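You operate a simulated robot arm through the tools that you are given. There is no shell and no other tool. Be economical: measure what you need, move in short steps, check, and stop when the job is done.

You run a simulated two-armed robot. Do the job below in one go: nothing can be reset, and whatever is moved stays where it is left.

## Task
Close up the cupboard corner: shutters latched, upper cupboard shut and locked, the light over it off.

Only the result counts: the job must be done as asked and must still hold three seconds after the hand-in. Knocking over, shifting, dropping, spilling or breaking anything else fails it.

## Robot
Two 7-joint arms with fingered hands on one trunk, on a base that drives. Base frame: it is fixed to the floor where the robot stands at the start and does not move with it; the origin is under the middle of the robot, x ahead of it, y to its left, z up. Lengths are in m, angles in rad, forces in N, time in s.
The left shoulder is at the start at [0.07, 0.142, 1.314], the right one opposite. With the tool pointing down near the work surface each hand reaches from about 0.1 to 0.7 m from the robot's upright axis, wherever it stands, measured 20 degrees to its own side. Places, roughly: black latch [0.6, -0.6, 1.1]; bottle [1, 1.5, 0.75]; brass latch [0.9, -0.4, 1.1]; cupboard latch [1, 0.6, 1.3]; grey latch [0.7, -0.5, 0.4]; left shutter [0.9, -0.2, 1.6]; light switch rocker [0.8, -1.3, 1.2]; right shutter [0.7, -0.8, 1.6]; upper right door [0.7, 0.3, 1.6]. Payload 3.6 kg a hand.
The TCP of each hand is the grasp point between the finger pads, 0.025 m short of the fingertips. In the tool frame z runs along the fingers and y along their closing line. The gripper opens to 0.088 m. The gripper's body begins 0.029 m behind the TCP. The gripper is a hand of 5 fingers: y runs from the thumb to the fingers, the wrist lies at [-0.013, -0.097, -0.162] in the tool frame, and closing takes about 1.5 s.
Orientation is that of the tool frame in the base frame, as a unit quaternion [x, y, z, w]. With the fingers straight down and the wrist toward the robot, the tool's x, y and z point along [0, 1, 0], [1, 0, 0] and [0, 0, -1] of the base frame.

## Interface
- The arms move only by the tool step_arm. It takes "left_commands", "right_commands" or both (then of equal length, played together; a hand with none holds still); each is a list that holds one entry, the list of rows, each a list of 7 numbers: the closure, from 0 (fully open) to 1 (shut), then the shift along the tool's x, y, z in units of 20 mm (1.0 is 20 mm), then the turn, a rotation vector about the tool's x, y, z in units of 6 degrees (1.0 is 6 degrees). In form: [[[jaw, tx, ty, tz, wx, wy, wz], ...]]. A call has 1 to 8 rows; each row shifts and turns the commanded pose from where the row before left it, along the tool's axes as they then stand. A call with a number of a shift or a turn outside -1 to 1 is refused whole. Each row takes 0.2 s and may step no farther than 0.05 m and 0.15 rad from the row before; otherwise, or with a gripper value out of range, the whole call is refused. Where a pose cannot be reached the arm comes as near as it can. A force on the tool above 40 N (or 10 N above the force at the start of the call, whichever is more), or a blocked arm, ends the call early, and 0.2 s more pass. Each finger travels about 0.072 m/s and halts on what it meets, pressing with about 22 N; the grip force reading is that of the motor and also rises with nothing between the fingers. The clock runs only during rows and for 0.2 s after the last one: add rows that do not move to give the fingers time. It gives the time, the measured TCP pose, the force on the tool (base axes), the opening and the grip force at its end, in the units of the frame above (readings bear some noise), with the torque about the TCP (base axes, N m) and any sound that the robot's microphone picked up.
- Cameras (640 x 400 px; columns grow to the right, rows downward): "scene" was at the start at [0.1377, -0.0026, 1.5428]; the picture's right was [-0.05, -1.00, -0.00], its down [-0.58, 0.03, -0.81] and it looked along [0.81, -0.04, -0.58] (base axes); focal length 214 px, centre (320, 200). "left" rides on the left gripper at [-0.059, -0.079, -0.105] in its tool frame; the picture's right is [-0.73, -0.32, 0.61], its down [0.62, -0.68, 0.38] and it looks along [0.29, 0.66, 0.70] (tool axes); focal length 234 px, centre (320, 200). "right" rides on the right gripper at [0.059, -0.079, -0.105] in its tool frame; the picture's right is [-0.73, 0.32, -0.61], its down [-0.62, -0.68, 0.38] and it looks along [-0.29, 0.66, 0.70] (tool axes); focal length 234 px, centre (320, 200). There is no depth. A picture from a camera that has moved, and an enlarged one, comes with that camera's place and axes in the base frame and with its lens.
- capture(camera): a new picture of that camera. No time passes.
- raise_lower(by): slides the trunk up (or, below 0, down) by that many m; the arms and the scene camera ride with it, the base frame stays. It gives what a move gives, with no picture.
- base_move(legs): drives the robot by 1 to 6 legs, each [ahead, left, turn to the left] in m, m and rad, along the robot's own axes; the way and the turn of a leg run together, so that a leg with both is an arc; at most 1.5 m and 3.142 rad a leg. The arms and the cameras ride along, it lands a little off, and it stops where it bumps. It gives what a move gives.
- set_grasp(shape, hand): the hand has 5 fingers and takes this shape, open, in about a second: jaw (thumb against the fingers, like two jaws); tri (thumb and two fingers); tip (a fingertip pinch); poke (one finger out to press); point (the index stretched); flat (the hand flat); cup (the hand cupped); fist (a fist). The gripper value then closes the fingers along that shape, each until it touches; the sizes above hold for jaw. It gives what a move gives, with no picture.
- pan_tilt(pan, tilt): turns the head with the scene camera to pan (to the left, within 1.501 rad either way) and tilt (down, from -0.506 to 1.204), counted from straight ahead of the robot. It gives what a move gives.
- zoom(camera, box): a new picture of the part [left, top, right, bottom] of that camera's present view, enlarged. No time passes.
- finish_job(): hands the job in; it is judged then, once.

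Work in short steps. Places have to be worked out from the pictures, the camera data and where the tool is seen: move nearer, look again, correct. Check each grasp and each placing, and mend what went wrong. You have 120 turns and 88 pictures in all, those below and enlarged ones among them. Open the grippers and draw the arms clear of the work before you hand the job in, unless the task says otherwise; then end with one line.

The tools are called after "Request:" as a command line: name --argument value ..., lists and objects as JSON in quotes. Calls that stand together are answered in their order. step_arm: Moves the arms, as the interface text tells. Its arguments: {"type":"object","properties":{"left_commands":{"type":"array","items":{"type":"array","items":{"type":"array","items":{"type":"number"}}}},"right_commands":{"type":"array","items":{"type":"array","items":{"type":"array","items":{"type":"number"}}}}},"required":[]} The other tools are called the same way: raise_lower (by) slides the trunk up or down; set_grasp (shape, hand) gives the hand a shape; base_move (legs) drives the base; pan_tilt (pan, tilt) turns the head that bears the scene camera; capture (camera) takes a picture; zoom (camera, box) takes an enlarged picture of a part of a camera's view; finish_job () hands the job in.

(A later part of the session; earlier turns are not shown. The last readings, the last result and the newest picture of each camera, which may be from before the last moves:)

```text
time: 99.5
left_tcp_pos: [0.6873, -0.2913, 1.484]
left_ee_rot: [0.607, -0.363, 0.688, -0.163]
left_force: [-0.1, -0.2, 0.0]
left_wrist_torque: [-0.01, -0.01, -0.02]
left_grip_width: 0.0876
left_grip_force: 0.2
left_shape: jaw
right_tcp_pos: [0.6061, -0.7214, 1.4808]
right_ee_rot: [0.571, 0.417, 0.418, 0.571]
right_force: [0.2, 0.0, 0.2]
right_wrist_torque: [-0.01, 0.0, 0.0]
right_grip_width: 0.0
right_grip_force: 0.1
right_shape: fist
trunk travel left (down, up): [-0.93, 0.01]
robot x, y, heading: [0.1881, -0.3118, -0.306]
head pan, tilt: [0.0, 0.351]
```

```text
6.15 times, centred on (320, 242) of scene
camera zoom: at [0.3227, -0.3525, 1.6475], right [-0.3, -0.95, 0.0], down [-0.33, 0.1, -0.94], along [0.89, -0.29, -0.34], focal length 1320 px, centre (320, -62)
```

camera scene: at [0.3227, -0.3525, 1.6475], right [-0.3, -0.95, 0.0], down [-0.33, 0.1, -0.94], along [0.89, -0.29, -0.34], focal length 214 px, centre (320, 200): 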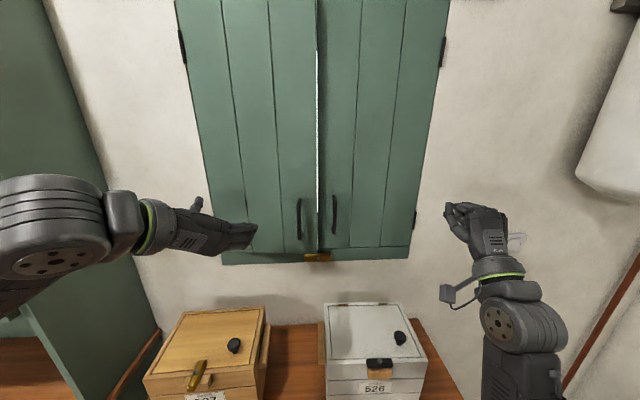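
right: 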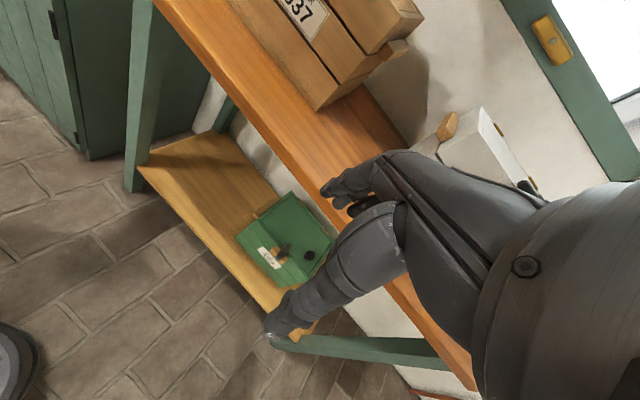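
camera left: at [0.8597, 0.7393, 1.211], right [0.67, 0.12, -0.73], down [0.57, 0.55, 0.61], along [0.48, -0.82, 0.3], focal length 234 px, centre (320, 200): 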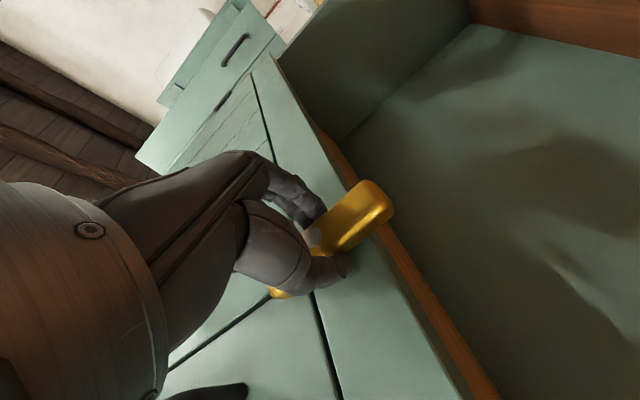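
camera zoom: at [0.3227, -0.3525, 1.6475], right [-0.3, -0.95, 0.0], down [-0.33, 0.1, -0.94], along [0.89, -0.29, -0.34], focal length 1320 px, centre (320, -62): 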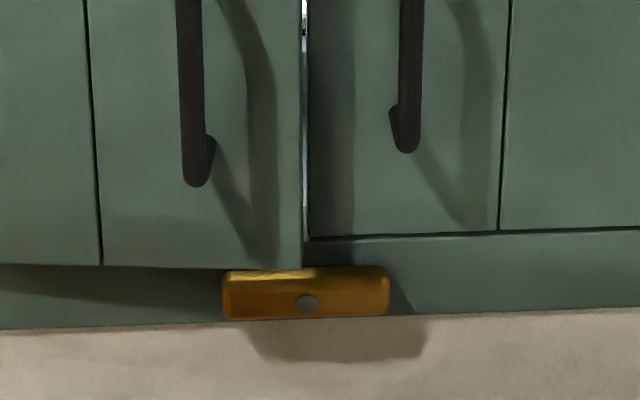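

The left shutter still stands ~3–4 cm proud (its lower edge overhangs and casts a shadow). I drive slightly ahead and press it home with the left fist.

Request:
set_grasp --shape "fist" --hand "left"

Request:
base_move --legs '[[0.06, 0, 0]]'

Request:
step_arm --left_commands '[[[1, 0.9, 0.9, 0.5, 0, 0, 0], [1, 0.9, 0.9, 1, 0, 0, 0], [1, 0.9, 0.9, 1, 0, 0, 0], [1, 0.8, 0.8, 1, 0, 0, 0], [1, 0, 0, 1, 0, 0, 0], [1, 0, 0, 1, 0, 0, 0], [1, 0, 0, 1, 0, 0, 0], [1, 0, 0, 1, 0, 0, 0]]]'

Request:
step_arm --left_commands '[[[1, 0, 0, 1, 0, 0, 0], [1, 0, 0, 1, 0, 0, 0], [1, 0, 0, 1, 0, 0, 0], [1, 0, 0, 1, 0, 0, 0], [1, 0, 0, 1, 0, 0, 0], [1, 0, 0, 1, 0, 0, 0], [1, 0, 0, 1, 0, 0, 0]]]'

Request:
capture --camera "scene"

```text
time: 100.4
left_tcp_pos: [0.6889, -0.2904, 1.4853]
left_ee_rot: [0.608, -0.362, 0.687, -0.163]
left_force: [0.6, -0.4, 0.8]
left_wrist_torque: [-0.01, 0.04, 0.01]
left_grip_width: 0.0
left_grip_force: 0.1
left_shape: fist
right_tcp_pos: [0.6062, -0.7208, 1.481]
right_ee_rot: [0.571, 0.416, 0.418, 0.571]
right_force: [-0.8, 0.2, -0.1]
right_wrist_torque: [-0.02, -0.02, -0.03]
right_grip_width: 0.0001
right_grip_force: 0.0
right_shape: fist
trunk travel left (down, up): [-0.93, 0.01]
robot x, y, heading: [0.185, -0.3097, -0.306]
head pan, tilt: [0.0, 0.351]
```

```text
time: 101.3
left_tcp_pos: [0.7329, -0.3062, 1.4884]
left_ee_rot: [0.605, -0.361, 0.691, -0.163]
left_force: [-0.5, 0.4, 1.1]
left_wrist_torque: [-0.03, 0.01, 0.0]
left_grip_width: 0.0
left_grip_force: 0.0
left_shape: fist
right_tcp_pos: [0.6517, -0.7365, 1.4856]
right_ee_rot: [0.568, 0.415, 0.42, 0.573]
right_force: [-0.7, 0.2, 0.2]
right_wrist_torque: [0.02, 0.04, 0.04]
right_grip_width: 0.0
right_grip_force: 0.1
right_shape: fist
trunk travel left (down, up): [-0.93, 0.01]
robot x, y, heading: [0.2438, -0.3302, -0.308]
head pan, tilt: [0.0, 0.351]
```

```text
time: 103.2
left_tcp_pos: [0.858, -0.4499, 1.4855]
left_ee_rot: [0.607, -0.363, 0.687, -0.164]
left_force: [-0.4, 0.4, -1.0]
left_wrist_torque: [-0.05, 0.03, -0.03]
left_grip_width: 0.0001
left_grip_force: 0.0
left_shape: fist
right_tcp_pos: [0.6621, -0.74, 1.4802]
right_ee_rot: [0.571, 0.415, 0.418, 0.572]
right_force: [-0.5, -0.6, -0.7]
right_wrist_torque: [0.05, -0.01, 0.02]
right_grip_width: 0.0
right_grip_force: 0.1
right_shape: fist
trunk travel left (down, up): [-0.93, 0.01]
robot x, y, heading: [0.2438, -0.3268, -0.31]
head pan, tilt: [0.0, 0.351]
```

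```text
time: 104.8
left_tcp_pos: [0.9824, -0.4888, 1.491]
left_ee_rot: [0.606, -0.361, 0.69, -0.163]
left_force: [-19.1, 9.3, 2.9]
left_wrist_torque: [0.15, 0.23, 0.23]
left_grip_width: 0.0002
left_grip_force: 0.0
left_shape: fist
right_tcp_pos: [0.6531, -0.7361, 1.484]
right_ee_rot: [0.57, 0.414, 0.418, 0.574]
right_force: [-0.6, -0.4, 0.3]
right_wrist_torque: [-0.03, -0.01, 0.0]
right_grip_width: 0.0
right_grip_force: 0.0
right_shape: fist
trunk travel left (down, up): [-0.93, 0.01]
robot x, y, heading: [0.242, -0.3275, -0.308]
head pan, tilt: [0.0, 0.351]
```

```text
44 pictures are left
camera scene: at [0.3693, -0.3675, 1.6484], right [-0.3, -0.95, 0.0], down [-0.32, 0.1, -0.94], along [0.9, -0.29, -0.34], focal length 214 px, centre (320, 200)
```

scene: 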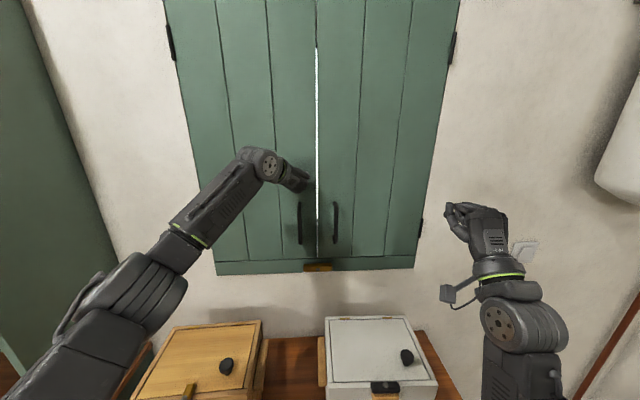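

Solid resistance (≈20 N). I zoom to check both lower edges.

Request:
zoom --camera "scene" --box '[270, 220, 370, 285]'

```text
6.15 times, centred on (320, 252) of scene
camera zoom: at [0.3693, -0.3675, 1.6484], right [-0.3, -0.95, 0.0], down [-0.32, 0.1, -0.94], along [0.9, -0.29, -0.34], focal length 1320 px, centre (320, -123)
```

zoom: 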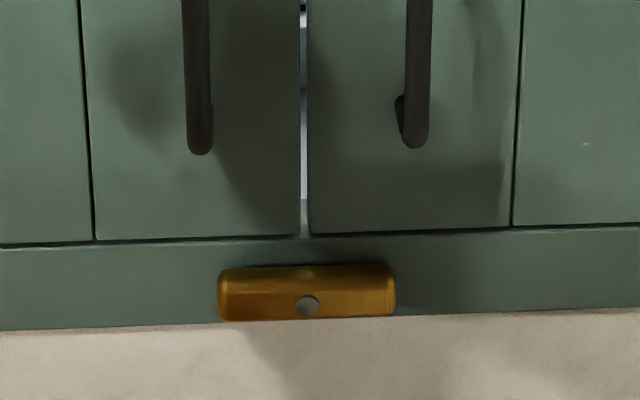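

Both shutters are flush now; the latch screw is at ≈[0.921, -0.540, 1.203]. I withdraw, open the jaw and lower the hand in front of the latch.

Request:
step_arm --left_commands '[[[1, 0, 0, -1, 0, 0, 0], [1, 0, 0, -1, 0, 0, 0], [1, 0, 0, -1, 0, 0, 0], [1, 0, 0, -1, 0, 0, 0], [1, 0, 0, -1, 0, 0, 0], [1, 0, 0, -1, 0, 0, 0], [1, 0, 0, -1, 0, 0, 0], [1, 0, 0, -1, 0, 0, 0]]]'

Request:
set_grasp --shape "jaw" --hand "left"

Request:
step_arm --left_commands '[[[0, -0.59, 0.955, 0, 0, 0, 0], [0, -0.59, 0.955, 0, 0, 0, 0], [0, -0.59, 0.955, 0, 0, 0, 0], [0, -0.59, 0.955, 0, 0, 0, 0], [0, -0.59, 0.955, 0, 0, 0, 0], [0, -0.59, 0.955, 0, 0, 0, 0], [0, -0.59, 0.955, 0, 0, 0, 0]]]'

Request:
capture --camera "scene"

```text
time: 106.5
left_tcp_pos: [0.8391, -0.4439, 1.4846]
left_ee_rot: [0.607, -0.363, 0.688, -0.163]
left_force: [-0.3, 0.0, -0.2]
left_wrist_torque: [0.0, 0.0, 0.02]
left_grip_width: 0.0
left_grip_force: 0.1
left_shape: fist
right_tcp_pos: [0.6603, -0.7382, 1.4819]
right_ee_rot: [0.571, 0.416, 0.418, 0.572]
right_force: [-0.1, 0.3, -0.3]
right_wrist_torque: [0.0, 0.02, -0.02]
right_grip_width: 0.0
right_grip_force: 0.0
right_shape: fist
trunk travel left (down, up): [-0.93, 0.01]
robot x, y, heading: [0.2453, -0.3266, -0.313]
head pan, tilt: [0.0, 0.351]
```

```text
time: 107.5
left_tcp_pos: [0.8412, -0.443, 1.4846]
left_ee_rot: [0.608, -0.363, 0.688, -0.162]
left_force: [-0.5, 0.8, 0.5]
left_wrist_torque: [-0.03, -0.03, 0.0]
left_grip_width: 0.0876
left_grip_force: 0.0
left_shape: jaw
right_tcp_pos: [0.6618, -0.7396, 1.4816]
right_ee_rot: [0.571, 0.415, 0.418, 0.571]
right_force: [-0.5, 0.2, 0.2]
right_wrist_torque: [0.01, -0.03, 0.02]
right_grip_width: 0.0
right_grip_force: 0.1
right_shape: fist
trunk travel left (down, up): [-0.93, 0.01]
robot x, y, heading: [0.2434, -0.3285, -0.311]
head pan, tilt: [0.0, 0.351]
```

```text
time: 109.0
left_tcp_pos: [0.8258, -0.4793, 1.3311]
left_ee_rot: [0.608, -0.362, 0.688, -0.162]
left_force: [0.2, 0.1, -0.4]
left_wrist_torque: [0.0, 0.01, 0.02]
left_grip_width: 0.0877
left_grip_force: 0.1
left_shape: jaw
right_tcp_pos: [0.6618, -0.7394, 1.4813]
right_ee_rot: [0.57, 0.417, 0.419, 0.571]
right_force: [-0.4, -0.1, -0.3]
right_wrist_torque: [-0.02, -0.03, 0.01]
right_grip_width: 0.0
right_grip_force: 0.1
right_shape: fist
trunk travel left (down, up): [-0.93, 0.01]
robot x, y, heading: [0.2447, -0.3282, -0.31]
head pan, tilt: [0.0, 0.351]
```

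```text
42 pictures are left
camera scene: at [0.3792, -0.3707, 1.6475], right [-0.3, -0.95, 0.0], down [-0.33, 0.1, -0.94], along [0.89, -0.29, -0.34], focal length 214 px, centre (320, 200)
```

scene: 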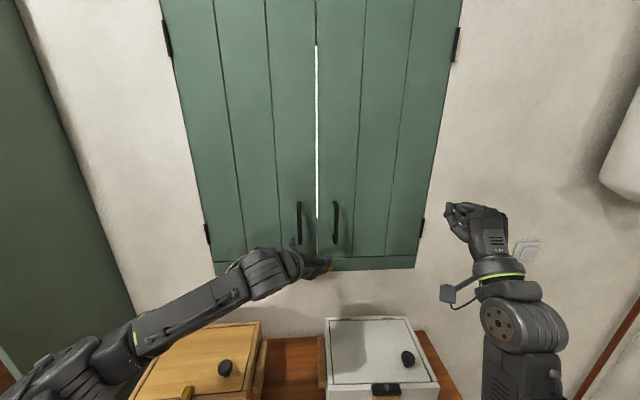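

The forearm is well above the boxes. I continue down the remaining 13 cm.

Request:
step_arm --left_commands '[[[0, -0.59, 0.955, -0.15, 0, 0, 0], [0, -0.59, 0.955, -0.15, 0, 0, 0], [0, -0.59, 0.955, -0.15, 0, 0, 0], [0, -0.59, 0.955, -0.15, 0, 0, 0], [0, -0.59, 0.955, 0, 0, 0, 0], [0, -0.59, 0.8, 0, 0, 0, 0]]]'

Request:
capture --camera "left"

Request:
capture --camera "scene"

```text
time: 110.5
left_tcp_pos: [0.8072, -0.5055, 1.2037]
left_ee_rot: [0.608, -0.362, 0.688, -0.163]
left_force: [-0.2, 0.4, 0.0]
left_wrist_torque: [-0.04, 0.01, -0.01]
left_grip_width: 0.0878
left_grip_force: 0.1
left_shape: jaw
right_tcp_pos: [0.6621, -0.7401, 1.4806]
right_ee_rot: [0.571, 0.416, 0.418, 0.571]
right_force: [0.8, 0.1, -0.1]
right_wrist_torque: [-0.02, 0.0, 0.01]
right_grip_width: 0.0
right_grip_force: 0.0
right_shape: fist
trunk travel left (down, up): [-0.93, 0.01]
robot x, y, heading: [0.241, -0.3319, -0.308]
head pan, tilt: [0.0, 0.351]
```

```text
41 pictures are left
camera left: at [0.736, -0.3812, 1.2175], right [0.8, 0.52, -0.3], down [0.38, -0.06, 0.92], along [0.46, -0.85, -0.25], focal length 234 px, centre (320, 200)
```

left: 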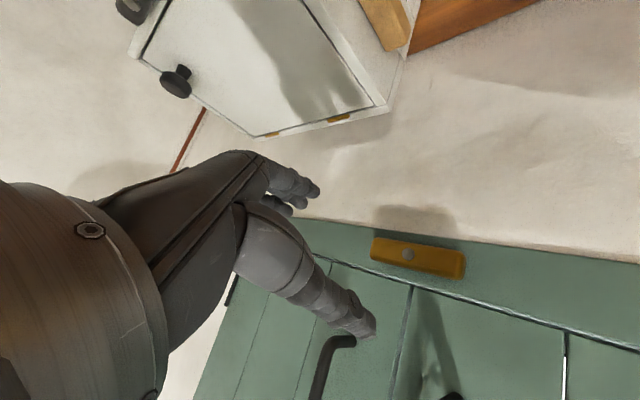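

```text
40 pictures are left
camera scene: at [0.3791, -0.3706, 1.6475], right [-0.3, -0.95, 0.0], down [-0.33, 0.1, -0.94], along [0.89, -0.29, -0.34], focal length 214 px, centre (320, 200)
```

scene: 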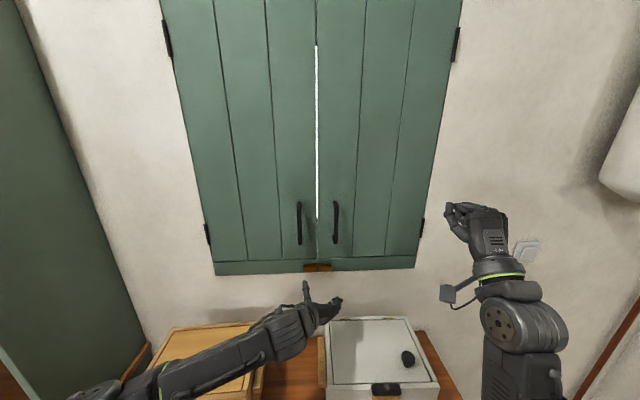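

The hand camera refines the screw to ≈[0.942, -0.545, 1.184], about 14 cm ahead. I correct and advance 11 cm, then check.

Request:
step_arm --left_commands '[[[0, -0.81, 0.53, 0, 0, 0, 0], [0, 0, 0, 1, 0, 0, 0], [0, 0, 0, 1, 0, 0, 0], [0, 0, 0, 1, 0, 0, 0], [0, 0, 0, 1, 0, 0, 0], [0, 0, 0, 1, 0, 0, 0], [0, 0, 0, 0, 0, 0, 0]]]'

Request:
capture --camera "left"

```text
time: 112.0
left_tcp_pos: [0.9029, -0.5319, 1.1871]
left_ee_rot: [0.607, -0.363, 0.688, -0.162]
left_force: [0.4, -0.4, 0.0]
left_wrist_torque: [-0.01, 0.05, 0.04]
left_grip_width: 0.0875
left_grip_force: 0.1
left_shape: jaw
right_tcp_pos: [0.6612, -0.739, 1.4805]
right_ee_rot: [0.571, 0.416, 0.417, 0.572]
right_force: [0.5, 0.2, 0.2]
right_wrist_torque: [-0.04, 0.01, -0.01]
right_grip_width: 0.0
right_grip_force: 0.1
right_shape: fist
trunk travel left (down, up): [-0.93, 0.01]
robot x, y, heading: [0.2411, -0.3309, -0.308]
head pan, tilt: [0.0, 0.351]
```

```text
39 pictures are left
camera left: at [0.8315, -0.4079, 1.1999], right [0.8, 0.52, -0.3], down [0.38, -0.06, 0.92], along [0.46, -0.85, -0.25], focal length 234 px, centre (320, 200)
```

left: 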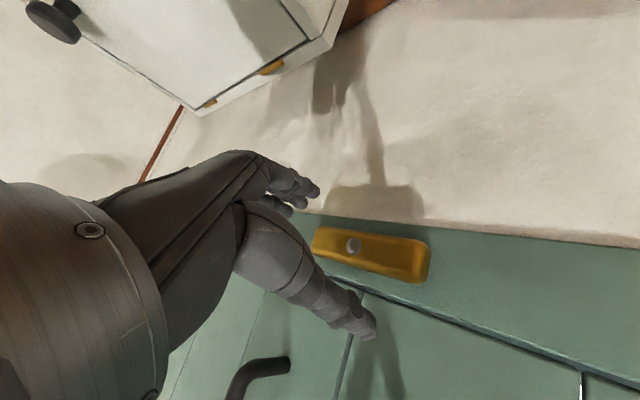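

Aligned within 7 mm; I correct down slightly and advance 3.8 cm.

Request:
step_arm --left_commands '[[[0, -0.22, 0.27, 0, 0, 0, 0], [0, 0, 0, 0.7, 0, 0, 0], [0, 0, 0, 0.7, 0, 0, 0], [0, 0, 0, 0.5, 0, 0, 0], [0, 0, 0, 0, 0, 0, 0]]]'

Request:
capture --camera "left"

```text
time: 113.2
left_tcp_pos: [0.9384, -0.5438, 1.1789]
left_ee_rot: [0.608, -0.363, 0.687, -0.163]
left_force: [0.3, -0.4, -0.4]
left_wrist_torque: [0.03, 0.01, -0.01]
left_grip_width: 0.0876
left_grip_force: 0.0
left_shape: jaw
right_tcp_pos: [0.6616, -0.7398, 1.4818]
right_ee_rot: [0.571, 0.416, 0.418, 0.571]
right_force: [0.0, -0.5, 0.0]
right_wrist_torque: [0.01, -0.05, 0.01]
right_grip_width: 0.0
right_grip_force: 0.1
right_shape: fist
trunk travel left (down, up): [-0.93, 0.01]
robot x, y, heading: [0.242, -0.327, -0.308]
head pan, tilt: [0.0, 0.351]
```

```text
38 pictures are left
camera left: at [0.8672, -0.4203, 1.1932], right [0.8, 0.52, -0.3], down [0.38, -0.06, 0.92], along [0.46, -0.85, -0.25], focal length 234 px, centre (320, 200)
```

left: 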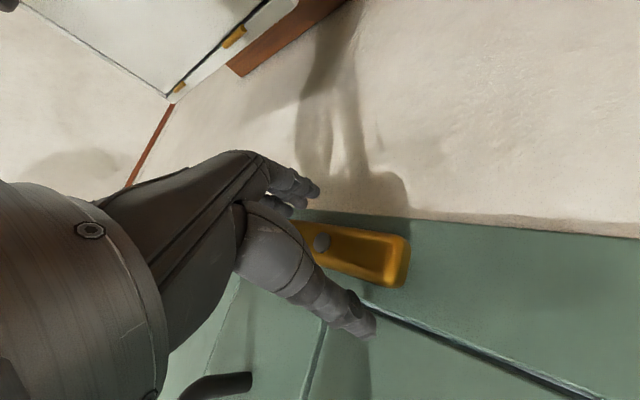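

The screw is exactly on the tool line, ~1 cm ahead. I close the fingers, which should turn the bar to 45°.

Request:
step_arm --left_commands '[[[0.4, 0, 0, 0.15, 0, 0, 0], [0.6, 0, 0, 0, 0, 0, 0], [0.8, 0, 0, 0, 0, 0, 0], [1, 0, 0, 0, 0, 0, 0], [1, 0, 0, 0, 0, 0, 0], [1, 0, 0, 0, 0, 0, 0], [1, 0, 0, 0, 0, 0, 0], [1, 0, 0, 0, 0, 0, 0]]]'

Request:
capture --camera "left"

```text
time: 115.0
left_tcp_pos: [0.9399, -0.5459, 1.1792]
left_ee_rot: [0.608, -0.363, 0.688, -0.162]
left_force: [-5.1, -0.6, -7.1]
left_wrist_torque: [0.35, 0.09, -0.28]
left_grip_width: 0.0363
left_grip_force: 22.0
left_shape: jaw
right_tcp_pos: [0.6617, -0.74, 1.4801]
right_ee_rot: [0.571, 0.416, 0.418, 0.571]
right_force: [0.4, 0.4, 0.4]
right_wrist_torque: [0.0, 0.0, -0.01]
right_grip_width: 0.0
right_grip_force: 0.1
right_shape: fist
trunk travel left (down, up): [-0.93, 0.01]
robot x, y, heading: [0.2418, -0.3263, -0.308]
head pan, tilt: [0.0, 0.351]
```

```text
37 pictures are left
camera left: at [0.87, -0.4221, 1.1927], right [0.8, 0.52, -0.3], down [0.38, -0.06, 0.92], along [0.46, -0.85, -0.25], focal length 234 px, centre (320, 200)
```

left: 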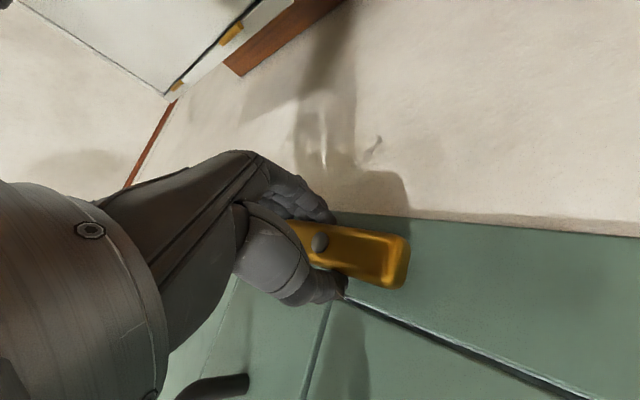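

The bar hasn't turned yet; it is pinched diagonally (3.6 cm). I turn the hand back about its axis a little and see whether the bar follows.

Request:
step_arm --left_commands '[[[1, 0, 0, 0, 0, 0, -0.7], [1, 0, 0, 0, 0, 0, -0.7], [1, 0, 0, 0, 0, 0, -0.7], [1, 0, 0, 0, 0, 0, -0.7], [1, 0, 0, 0, 0, 0, -0.7], [1, 0, 0, 0, 0, 0, 0]]]'

Request:
capture --camera "left"

```text
time: 116.5
left_tcp_pos: [0.9426, -0.5438, 1.176]
left_ee_rot: [0.665, -0.246, 0.704, -0.035]
left_force: [-12.2, 5.7, -27.7]
left_wrist_torque: [1.43, 0.19, -0.45]
left_grip_width: 0.0362
left_grip_force: 21.8
left_shape: jaw
right_tcp_pos: [0.664, -0.74, 1.4801]
right_ee_rot: [0.571, 0.417, 0.418, 0.57]
right_force: [0.5, 0.7, 0.0]
right_wrist_torque: [0.0, -0.02, -0.01]
right_grip_width: 0.0
right_grip_force: 0.1
right_shape: fist
trunk travel left (down, up): [-0.93, 0.01]
robot x, y, heading: [0.243, -0.3299, -0.308]
head pan, tilt: [0.0, 0.351]
```

```text
36 pictures are left
camera left: at [0.8712, -0.4227, 1.1543], right [0.75, 0.37, -0.54], down [0.48, 0.25, 0.84], along [0.45, -0.89, 0.0], focal length 234 px, centre (320, 200)
```

left: 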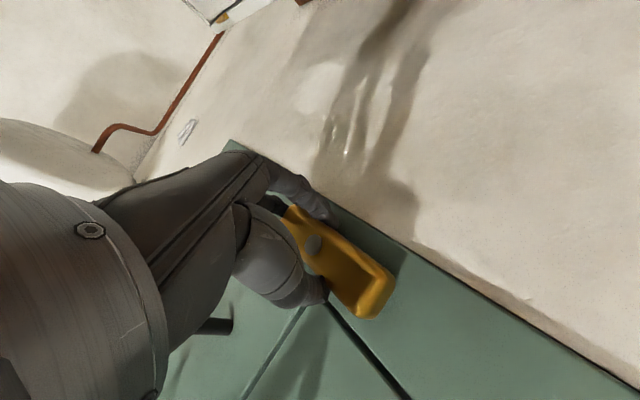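

The bar resists that way (1.4 N m, no motion), so it must turn like the cupboard one: left end up. I release, back out and roll the hand the other way to grip at 45° from the opposite side.

Request:
step_arm --left_commands '[[[0.5, 0, 0, 0, 0, 0, 0], [0, 0, 0, 0, 0, 0, 0], [0, 0, 0, 0, 0, 0, 0], [0, 0, 0, 0, 0, 0, 0], [0, 0, 0, -1, 0, 0, 0], [0, 0, 0, -1, 0, 0, 0], [0, 0, 0, -1, 0, 0, 0], [0, 0, 0, -1, 0, 0, 0]]]'

Request:
step_arm --left_commands '[[[0, 0, 0, 0, 0, 0, -1], [0, 0, 0, 0, 0, 0, -1], [0, 0, 0, 0, 0, 0, -1], [0, 0, 0, 0, 0, 0, -1], [0, 0, 0, 0, 0, 0, -1], [0, 0, 0, 0, 0, 0, -1]]]'

Request:
capture --camera "scene"

Request:
capture --camera "left"

```text
time: 118.2
left_tcp_pos: [0.8642, -0.5205, 1.1806]
left_ee_rot: [0.664, -0.244, 0.706, -0.034]
left_force: [-0.7, -0.2, -0.1]
left_wrist_torque: [0.01, -0.02, 0.0]
left_grip_width: 0.0881
left_grip_force: 0.2
left_shape: jaw
right_tcp_pos: [0.6609, -0.7388, 1.4823]
right_ee_rot: [0.57, 0.416, 0.418, 0.572]
right_force: [-1.0, 0.0, 0.2]
right_wrist_torque: [0.0, 0.01, -0.01]
right_grip_width: 0.0
right_grip_force: 0.0
right_shape: fist
trunk travel left (down, up): [-0.93, 0.01]
robot x, y, heading: [0.2452, -0.3296, -0.304]
head pan, tilt: [0.0, 0.351]
```

```text
time: 119.7
left_tcp_pos: [0.8655, -0.5202, 1.1798]
left_ee_rot: [0.706, -0.028, 0.683, 0.185]
left_force: [-0.3, 0.1, -0.6]
left_wrist_torque: [-0.04, 0.02, 0.03]
left_grip_width: 0.0876
left_grip_force: 0.0
left_shape: jaw
right_tcp_pos: [0.6613, -0.7395, 1.4809]
right_ee_rot: [0.571, 0.416, 0.418, 0.571]
right_force: [-0.5, 0.8, 0.6]
right_wrist_torque: [-0.04, 0.0, -0.02]
right_grip_width: 0.0
right_grip_force: 0.0
right_shape: fist
trunk travel left (down, up): [-0.93, 0.01]
robot x, y, heading: [0.2426, -0.3288, -0.305]
head pan, tilt: [0.0, 0.351]
```

```text
35 pictures are left
camera scene: at [0.3786, -0.3708, 1.6475], right [-0.3, -0.95, 0.0], down [-0.33, 0.1, -0.94], along [0.89, -0.28, -0.34], focal length 214 px, centre (320, 200)
```

scene: 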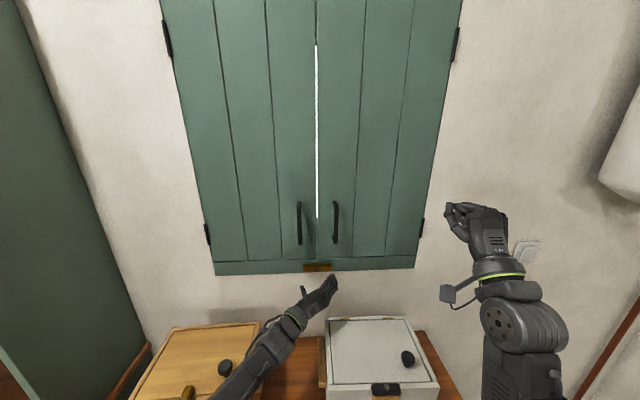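

```text
34 pictures are left
camera left: at [0.7838, -0.4302, 1.1049], right [0.62, -0.04, -0.78], down [0.61, 0.65, 0.46], along [0.49, -0.76, 0.43], focal length 234 px, centre (320, 200)
```

left: 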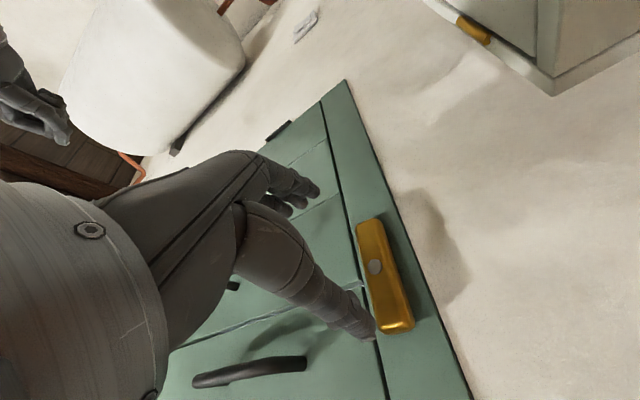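

At this roll the forearm gets low over the wooden box, so I'll instead go back to the high-wrist roll, close the fingertips, and push the bar's left end up from beneath.

Request:
step_arm --left_commands '[[[0.3, 0, 0, -0.5, 0, 0, 1], [0.5, 0, 0, 0, 0, 0, 1], [0.7, 0, 0, 0, 0, 0, 1], [1, 0, 0, 0, 0, 0, 1], [1, 0, 0, 0, 0, 0, 1], [1, 0, 0, 0, 0, 0, 1], [1, 0, 0, 0, 0, 0, 1], [1, 0, 0, 0, 0, 0, 1]]]'

Request:
step_arm --left_commands '[[[1, 0, 0, 0, 0, 0, 1], [1, 0, 0, 0, 0, 0, 0.7], [1, -0.9, -0.06, 0, 0, 0, 0], [1, -0.9, -0.06, 0, 0, 0, 0], [1, -0.85, -0.06, 0, 0, 0, 0], [1, 0, 0, 0, 0, 0, 0]]]'

Request:
capture --camera "left"

Request:
zoom --camera "scene" --box '[240, 220, 400, 324]'

```text
time: 121.5
left_tcp_pos: [0.8565, -0.5188, 1.1774]
left_ee_rot: [0.633, -0.315, 0.698, -0.109]
left_force: [-0.3, -0.2, 0.2]
left_wrist_torque: [-0.02, -0.02, 0.0]
left_grip_width: 0.0002
left_grip_force: 22.3
left_shape: jaw
right_tcp_pos: [0.6615, -0.7392, 1.4818]
right_ee_rot: [0.57, 0.416, 0.419, 0.571]
right_force: [0.1, -0.2, -0.3]
right_wrist_torque: [-0.01, -0.02, 0.04]
right_grip_width: 0.0
right_grip_force: 0.0
right_shape: fist
trunk travel left (down, up): [-0.93, 0.01]
robot x, y, heading: [0.2394, -0.3286, -0.307]
head pan, tilt: [0.0, 0.351]
```

```text
time: 122.8
left_tcp_pos: [0.8677, -0.4788, 1.1451]
left_ee_rot: [0.604, -0.369, 0.686, -0.169]
left_force: [0.9, -0.7, 0.2]
left_wrist_torque: [-0.01, 0.01, -0.03]
left_grip_width: 0.0001
left_grip_force: 22.2
left_shape: jaw
right_tcp_pos: [0.661, -0.7395, 1.4815]
right_ee_rot: [0.571, 0.415, 0.419, 0.571]
right_force: [-0.1, 0.8, -0.4]
right_wrist_torque: [-0.01, 0.01, -0.03]
right_grip_width: 0.0001
right_grip_force: 0.1
right_shape: fist
trunk travel left (down, up): [-0.93, 0.01]
robot x, y, heading: [0.2423, -0.3318, -0.306]
head pan, tilt: [0.0, 0.351]
```

```text
33 pictures are left
camera left: at [0.7972, -0.3555, 1.1601], right [0.8, 0.53, -0.28], down [0.38, -0.08, 0.92], along [0.46, -0.85, -0.26], focal length 234 px, centre (320, 200)
```

left: 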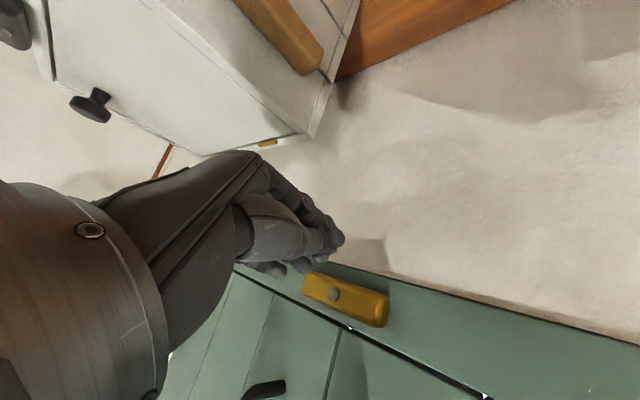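

```text
3.85 times, centred on (320, 272) of scene
camera zoom: at [0.379, -0.3706, 1.6475], right [-0.3, -0.95, 0.0], down [-0.33, 0.1, -0.94], along [0.89, -0.29, -0.34], focal length 825 px, centre (320, -77)
```

zoom: 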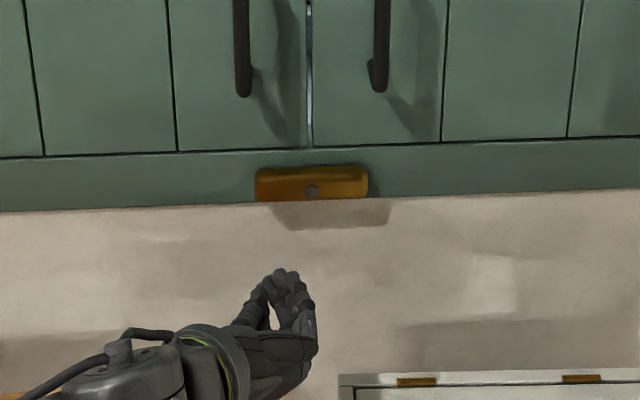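

The closed fingertips are below the bar, slightly too near its middle. I shift 2 cm left and a bit down, then advance under it.

Request:
step_arm --left_commands '[[[1, -0.95, -0.42, 0, 0, 0, 0], [1, 0, 0, 1, 0, 0, 0], [1, 0, 0, 1, 0, 0, 0], [1, 0, 0, 1, 0, 0, 0], [1, 0, 0, 1, 0, 0, 0], [1, 0, 0, 0.2, 0, 0, 0], [1, 0, 0, 0, 0, 0, 0]]]'

Request:
capture --camera "left"

Request:
zoom --camera "scene" --box '[240, 220, 400, 324]'

```text
time: 124.5
left_tcp_pos: [0.9532, -0.4856, 1.1368]
left_ee_rot: [0.604, -0.369, 0.686, -0.17]
left_force: [0.1, -0.5, 0.2]
left_wrist_torque: [0.0, 0.0, 0.01]
left_grip_width: 0.0
left_grip_force: 22.1
left_shape: jaw
right_tcp_pos: [0.6617, -0.7403, 1.4812]
right_ee_rot: [0.57, 0.416, 0.418, 0.571]
right_force: [0.5, 0.3, 0.3]
right_wrist_torque: [-0.02, -0.01, 0.0]
right_grip_width: 0.0
right_grip_force: 0.0
right_shape: fist
trunk travel left (down, up): [-0.93, 0.01]
robot x, y, heading: [0.2432, -0.3295, -0.31]
head pan, tilt: [0.0, 0.351]
```

```text
31 pictures are left
camera left: at [0.8822, -0.363, 1.1529], right [0.8, 0.53, -0.28], down [0.38, -0.08, 0.92], along [0.46, -0.85, -0.26], focal length 234 px, centre (320, 200)
```

left: 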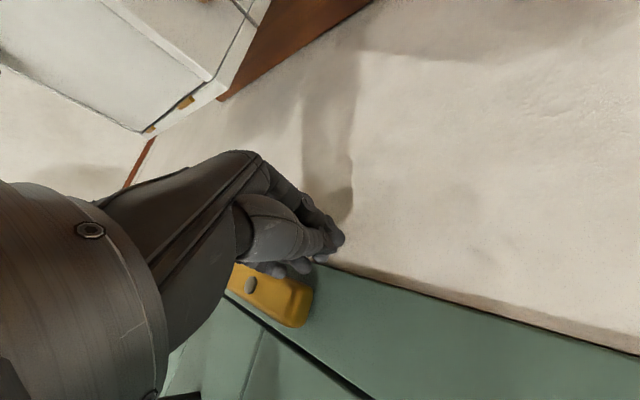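

```text
3.85 times, centred on (320, 272) of scene
camera zoom: at [0.3788, -0.3699, 1.6475], right [-0.3, -0.95, 0.0], down [-0.33, 0.1, -0.94], along [0.89, -0.29, -0.34], focal length 825 px, centre (320, -77)
```

zoom: 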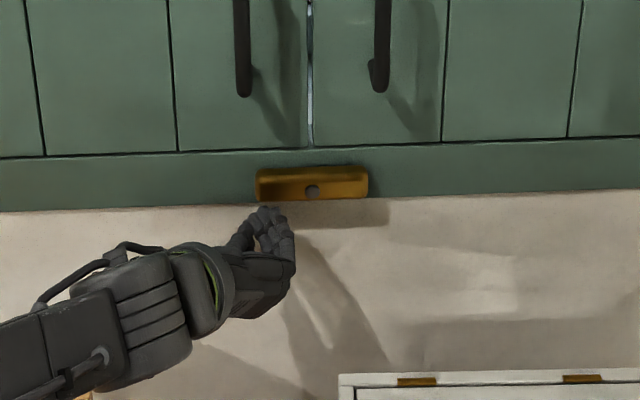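

The tips are right under the bar's left end. I lift gently.

Request:
step_arm --left_commands '[[[1, 0.5, -0.5, -0.2, 0, 0, 0], [1, 0.5, -0.5, 0, 0, 0, 0], [1, 0.5, -0.5, 0, 0, 0, 0], [1, 0.5, -0.5, 0, 0, 0, 0]]]'

Request:
zoom --camera "scene" --box '[240, 220, 400, 324]'

```text
time: 125.5
left_tcp_pos: [0.9492, -0.4866, 1.1934]
left_ee_rot: [0.604, -0.369, 0.686, -0.17]
left_force: [0.4, 0.2, 1.3]
left_wrist_torque: [0.01, -0.03, 0.01]
left_grip_width: 0.0
left_grip_force: 22.0
left_shape: jaw
right_tcp_pos: [0.662, -0.7393, 1.4817]
right_ee_rot: [0.57, 0.416, 0.418, 0.571]
right_force: [-0.1, 0.7, 0.6]
right_wrist_torque: [-0.02, 0.0, 0.0]
right_grip_width: 0.0001
right_grip_force: 0.0
right_shape: fist
trunk travel left (down, up): [-0.93, 0.01]
robot x, y, heading: [0.2434, -0.3312, -0.309]
head pan, tilt: [0.0, 0.351]
```

```text
3.85 times, centred on (320, 272) of scene
camera zoom: at [0.3788, -0.3702, 1.6475], right [-0.3, -0.95, 0.0], down [-0.33, 0.1, -0.94], along [0.89, -0.29, -0.34], focal length 825 px, centre (320, -77)
```

zoom: 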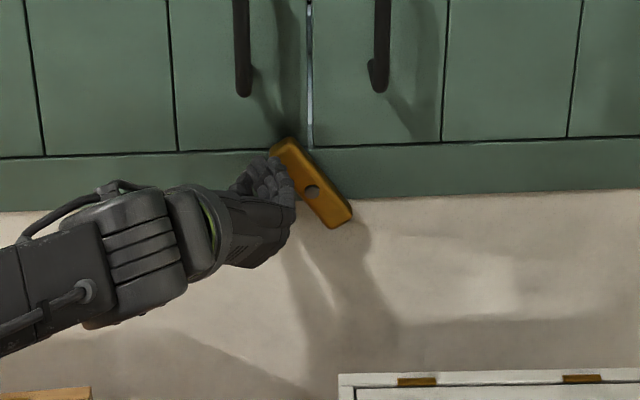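

The bar has turned ~55°. Now push up-right toward upright.

Request:
step_arm --left_commands '[[[1, 0.5, 0.07, 0, 0, 0, 0], [1, 0.5, 0.07, 0, 0, 0, 0], [1, 0.4, 0.2, 0, 0, 0, 0]]]'

Request:
zoom --camera "scene" --box '[240, 220, 400, 324]'

```text
time: 126.2
left_tcp_pos: [0.9428, -0.5085, 1.2085]
left_ee_rot: [0.603, -0.369, 0.686, -0.169]
left_force: [-0.4, 1.3, -0.2]
left_wrist_torque: [0.0, 0.0, 0.02]
left_grip_width: 0.0003
left_grip_force: 22.1
left_shape: jaw
right_tcp_pos: [0.6614, -0.7398, 1.4823]
right_ee_rot: [0.571, 0.417, 0.418, 0.571]
right_force: [0.0, 0.3, 0.2]
right_wrist_torque: [0.0, -0.02, 0.01]
right_grip_width: 0.0
right_grip_force: 0.1
right_shape: fist
trunk travel left (down, up): [-0.93, 0.01]
robot x, y, heading: [0.2455, -0.3287, -0.309]
head pan, tilt: [0.0, 0.351]
```

```text
3.85 times, centred on (320, 272) of scene
camera zoom: at [0.3787, -0.37, 1.6475], right [-0.3, -0.95, 0.0], down [-0.33, 0.1, -0.94], along [0.89, -0.29, -0.34], focal length 825 px, centre (320, -77)
```

zoom: 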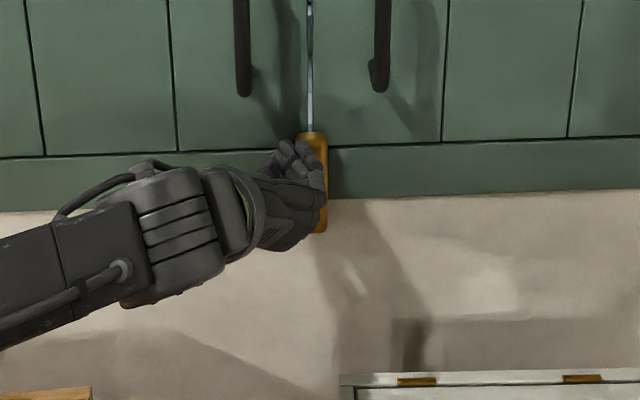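

The bar looks upright. I shift a hair left, withdraw, and look.

Request:
step_arm --left_commands '[[[1, -0.25, -0.25, -0.3, 0, 0, 0], [1, 0, 0, -1, 0, 0, 0], [1, 0, 0, -1, 0, 0, 0], [1, 0, 0, -1, 0, 0, 0], [1, 0, 0, -1, 0, 0, 0], [1, 0, 0, -1, 0, 0, 0], [1, 0, 0, -1, 0, 0, 0]]]'

Request:
zoom --camera "scene" --box '[280, 220, 360, 272]'

```text
time: 127.8
left_tcp_pos: [0.8237, -0.4629, 1.21]
left_ee_rot: [0.603, -0.369, 0.687, -0.169]
left_force: [-0.6, 0.0, -0.5]
left_wrist_torque: [0.02, -0.01, 0.02]
left_grip_width: 0.0002
left_grip_force: 22.1
left_shape: jaw
right_tcp_pos: [0.661, -0.7387, 1.4813]
right_ee_rot: [0.57, 0.416, 0.419, 0.571]
right_force: [-0.5, 0.6, -0.2]
right_wrist_torque: [0.0, -0.01, 0.01]
right_grip_width: 0.0
right_grip_force: 0.0
right_shape: fist
trunk travel left (down, up): [-0.93, 0.01]
robot x, y, heading: [0.2443, -0.3311, -0.308]
head pan, tilt: [0.0, 0.351]
```

```text
7.69 times, centred on (320, 246) of scene
camera zoom: at [0.3784, -0.37, 1.6476], right [-0.3, -0.95, 0.0], down [-0.33, 0.1, -0.94], along [0.89, -0.29, -0.34], focal length 1650 px, centre (320, -154)
```

zoom: 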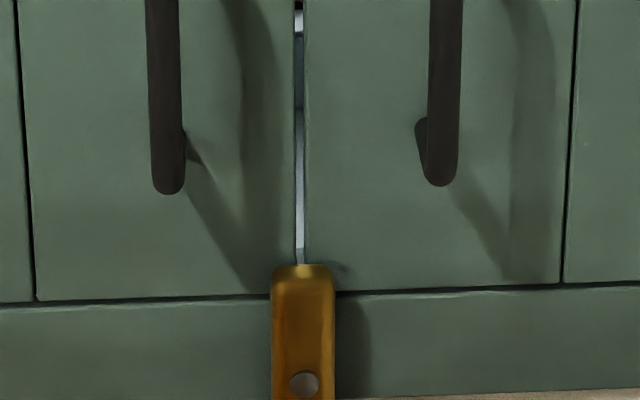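

The latch is upright across both shutters. Now the switch at ≈[0.756, -1.224, 1.237]: I lift the left hand clear and drive right along the wall.

Request:
step_arm --left_commands '[[[1, 0.7, -0.7, -0.5, 0, 0, 0], [1, 0.7, -0.7, -0.5, 0, 0, 0], [1, 0.7, -0.7, -0.5, 0, 0, 0], [1, 0.7, -0.7, -0.5, 0, 0, 0], [1, 0.7, -0.7, 0, 0, 0, 0], [1, 0.7, -0.7, 0, 0, 0, 0]]]'

Request:
set_grasp --shape "poke" --hand "right"

Request:
base_move --legs '[[-0.05, -0.53, 0]]'

Request:
pan_tilt --pan -0.25 --tilt 0.35

Request:
capture --camera "scene"

```text
time: 129.2
left_tcp_pos: [0.7848, -0.4543, 1.3289]
left_ee_rot: [0.603, -0.369, 0.686, -0.171]
left_force: [-0.4, 0.8, 0.5]
left_wrist_torque: [-0.04, 0.01, 0.01]
left_grip_width: 0.0003
left_grip_force: 22.2
left_shape: jaw
right_tcp_pos: [0.6612, -0.7399, 1.4802]
right_ee_rot: [0.57, 0.417, 0.419, 0.571]
right_force: [0.0, -0.2, -0.8]
right_wrist_torque: [0.04, -0.02, 0.02]
right_grip_width: 0.0001
right_grip_force: 0.1
right_shape: fist
trunk travel left (down, up): [-0.93, 0.01]
robot x, y, heading: [0.2435, -0.3274, -0.307]
head pan, tilt: [0.0, 0.351]
```

```text
time: 130.2
left_tcp_pos: [0.7856, -0.4535, 1.3282]
left_ee_rot: [0.604, -0.368, 0.686, -0.169]
left_force: [0.4, -0.4, 1.3]
left_wrist_torque: [-0.01, 0.01, 0.01]
left_grip_width: 0.0
left_grip_force: 21.9
left_shape: jaw
right_tcp_pos: [0.6624, -0.7398, 1.4806]
right_ee_rot: [0.57, 0.417, 0.418, 0.571]
right_force: [0.2, 0.1, -0.3]
right_wrist_torque: [0.03, -0.01, 0.02]
right_grip_width: 0.0003
right_grip_force: 0.1
right_shape: poke
trunk travel left (down, up): [-0.93, 0.01]
robot x, y, heading: [0.2431, -0.3304, -0.31]
head pan, tilt: [0.0, 0.351]
```

```text
time: 133.4
left_tcp_pos: [0.5743, -0.933, 1.3302]
left_ee_rot: [0.604, -0.367, 0.688, -0.168]
left_force: [0.0, -0.8, -0.1]
left_wrist_torque: [0.0, -0.01, 0.03]
left_grip_width: 0.0001
left_grip_force: 21.7
left_shape: jaw
right_tcp_pos: [0.4539, -1.2134, 1.4828]
right_ee_rot: [0.568, 0.422, 0.42, 0.568]
right_force: [-3.5, 25.3, -10.5]
right_wrist_torque: [-0.04, 0.07, 0.12]
right_grip_width: 0.0
right_grip_force: 0.1
right_shape: poke
trunk travel left (down, up): [-0.93, 0.01]
robot x, y, heading: [0.0323, -0.816, -0.307]
head pan, tilt: [0.0, 0.351]
stopped in leg 1: the force on the tool passed its limit at 44 N (the readings are from after the stop); the commanded pose is now the measured one
```

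```text
time: 134.2
left_tcp_pos: [0.5748, -0.9328, 1.3284]
left_ee_rot: [0.604, -0.367, 0.688, -0.167]
left_force: [0.0, -0.3, -0.2]
left_wrist_torque: [0.04, 0.0, -0.03]
left_grip_width: 0.0
left_grip_force: 22.3
left_shape: jaw
right_tcp_pos: [0.4528, -1.2147, 1.4823]
right_ee_rot: [0.568, 0.422, 0.419, 0.57]
right_force: [-4.7, 27.9, -14.1]
right_wrist_torque: [0.09, 0.11, 0.13]
right_grip_width: 0.0
right_grip_force: 0.1
right_shape: poke
trunk travel left (down, up): [-0.93, 0.01]
robot x, y, heading: [0.0287, -0.8172, -0.31]
head pan, tilt: [-0.25, 0.351]
```

```text
26 pictures are left
camera scene: at [0.1594, -0.8675, 1.6479], right [-0.53, -0.85, 0.01], down [-0.29, 0.17, -0.94], along [0.8, -0.5, -0.34], focal length 214 px, centre (320, 200)
```

scene: 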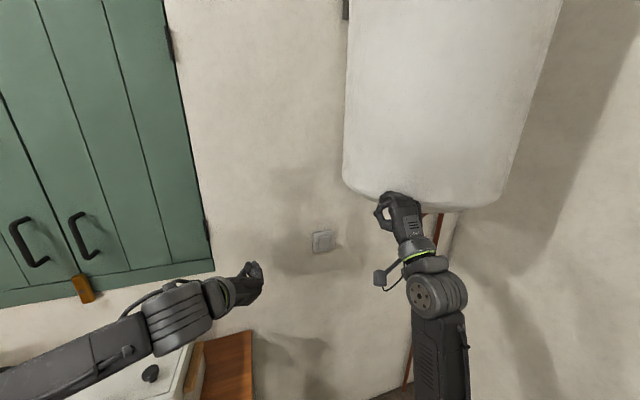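

The right hand brushed the boiler; I move it left and down, away from it, toward the front of the switch.

Request:
step_arm --right_commands '[[[0, 0.8, -0.3, -0.8, 0, 0, 0], [0, 0.8, -1, -0.4, 0, 0, 0], [0, 0.8, -1, 0, 0, 0, 0], [0, 0.8, -1, 0, 0, 0, 0], [0, 0.8, -1, 0, 0, 0, 0], [0, 0, -1, 0, 0, 0, 0], [0, 0, -1, 0, 0, 0, 0], [0, 0, -1, 0, 0, 0, 0]]]'

Request:
step_arm --right_commands '[[[0, 0, -1, 1, 0, 0, 0], [0, 0, -1, 1, 0, 0, 0], [0, 0, -1, 1, 0, 0, 0], [0, 0, -1, 1, 0, 0, 0], [0, 0, -0.8, 1, 0, 0, 0], [0, 0, 0, 1, 0, 0, 0], [0, 0, 0, 1, 0, 0, 0]]]'

Request:
capture --camera "scene"

Request:
capture --camera "right"

```text
time: 135.9
left_tcp_pos: [0.5752, -0.9418, 1.3278]
left_ee_rot: [0.603, -0.369, 0.687, -0.169]
left_force: [0.0, 0.2, -0.3]
left_wrist_torque: [-0.01, -0.01, -0.01]
left_grip_width: 0.0
left_grip_force: 22.2
left_shape: jaw
right_tcp_pos: [0.4534, -1.1393, 1.3351]
right_ee_rot: [0.57, 0.42, 0.42, 0.568]
right_force: [-0.5, 1.1, 0.3]
right_wrist_torque: [0.01, 0.0, -0.01]
right_grip_width: 0.0
right_grip_force: 0.0
right_shape: poke
trunk travel left (down, up): [-0.93, 0.01]
robot x, y, heading: [0.036, -0.8145, -0.313]
head pan, tilt: [-0.25, 0.351]
```

```text
time: 137.6
left_tcp_pos: [0.5759, -0.9412, 1.3272]
left_ee_rot: [0.604, -0.369, 0.686, -0.169]
left_force: [0.5, -0.1, 0.8]
left_wrist_torque: [0.0, -0.02, 0.01]
left_grip_width: 0.0001
left_grip_force: 21.8
left_shape: jaw
right_tcp_pos: [0.588, -1.1825, 1.2361]
right_ee_rot: [0.57, 0.42, 0.42, 0.568]
right_force: [-0.9, -0.1, -0.5]
right_wrist_torque: [0.01, 0.02, -0.02]
right_grip_width: 0.0
right_grip_force: 0.0
right_shape: poke
trunk travel left (down, up): [-0.93, 0.01]
robot x, y, heading: [0.0347, -0.8178, -0.31]
head pan, tilt: [-0.25, 0.351]
```

```text
25 pictures are left
camera scene: at [0.1607, -0.8798, 1.6474], right [-0.53, -0.85, 0.0], down [-0.29, 0.18, -0.94], along [0.8, -0.5, -0.34], focal length 214 px, centre (320, 200)
```

scene: 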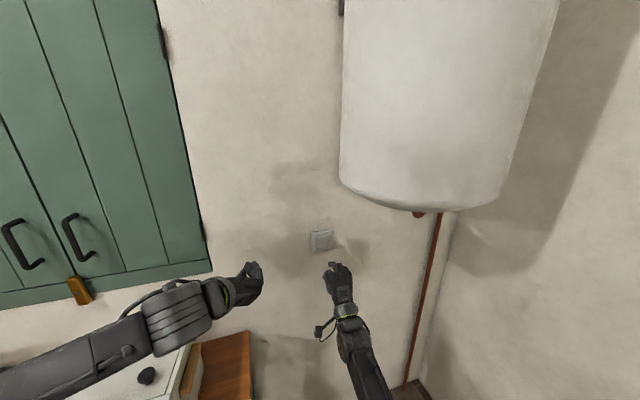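

```text
24 pictures are left
camera right: at [0.5042, -1.0941, 1.1586], right [-0.79, -0.52, 0.32], down [0.18, -0.71, -0.68], along [0.58, -0.48, 0.65], focal length 234 px, centre (320, 200)
```

right: 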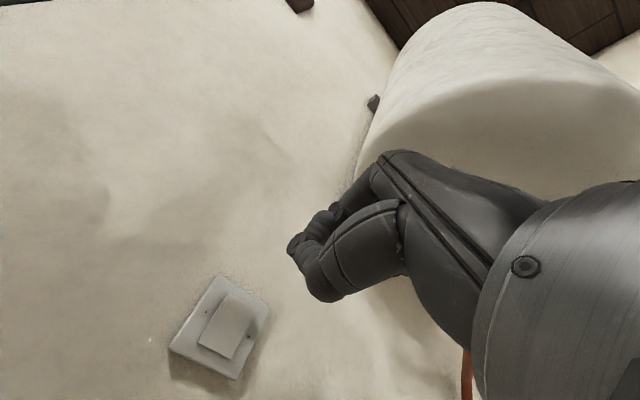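

The switch is in clear view of the right hand camera. I zoom to see how the rocker is tilted.

Request:
zoom --camera "right" --box '[150, 260, 310, 390]'

Request:
zoom --camera "scene" --box '[296, 215, 356, 275]'

```text
3.08 times, centred on (230, 325) of right
camera zoom: at [0.5042, -1.0941, 1.1586], right [-0.79, -0.52, 0.32], down [0.18, -0.71, -0.68], along [0.58, -0.48, 0.65], focal length 720 px, centre (597, -185)
```

zoom: 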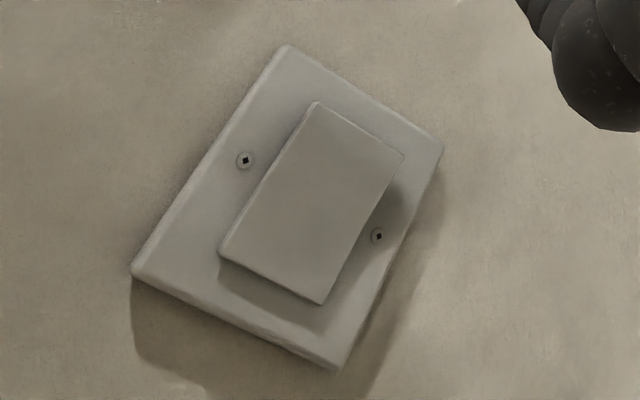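

```text
6.67 times, centred on (326, 245) of scene
camera zoom: at [0.1607, -0.8798, 1.6474], right [-0.53, -0.85, 0.0], down [-0.29, 0.18, -0.94], along [0.8, -0.5, -0.34], focal length 1430 px, centre (280, -100)
```

zoom: 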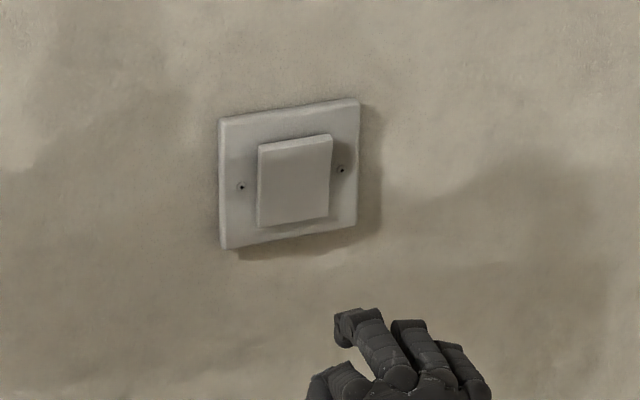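

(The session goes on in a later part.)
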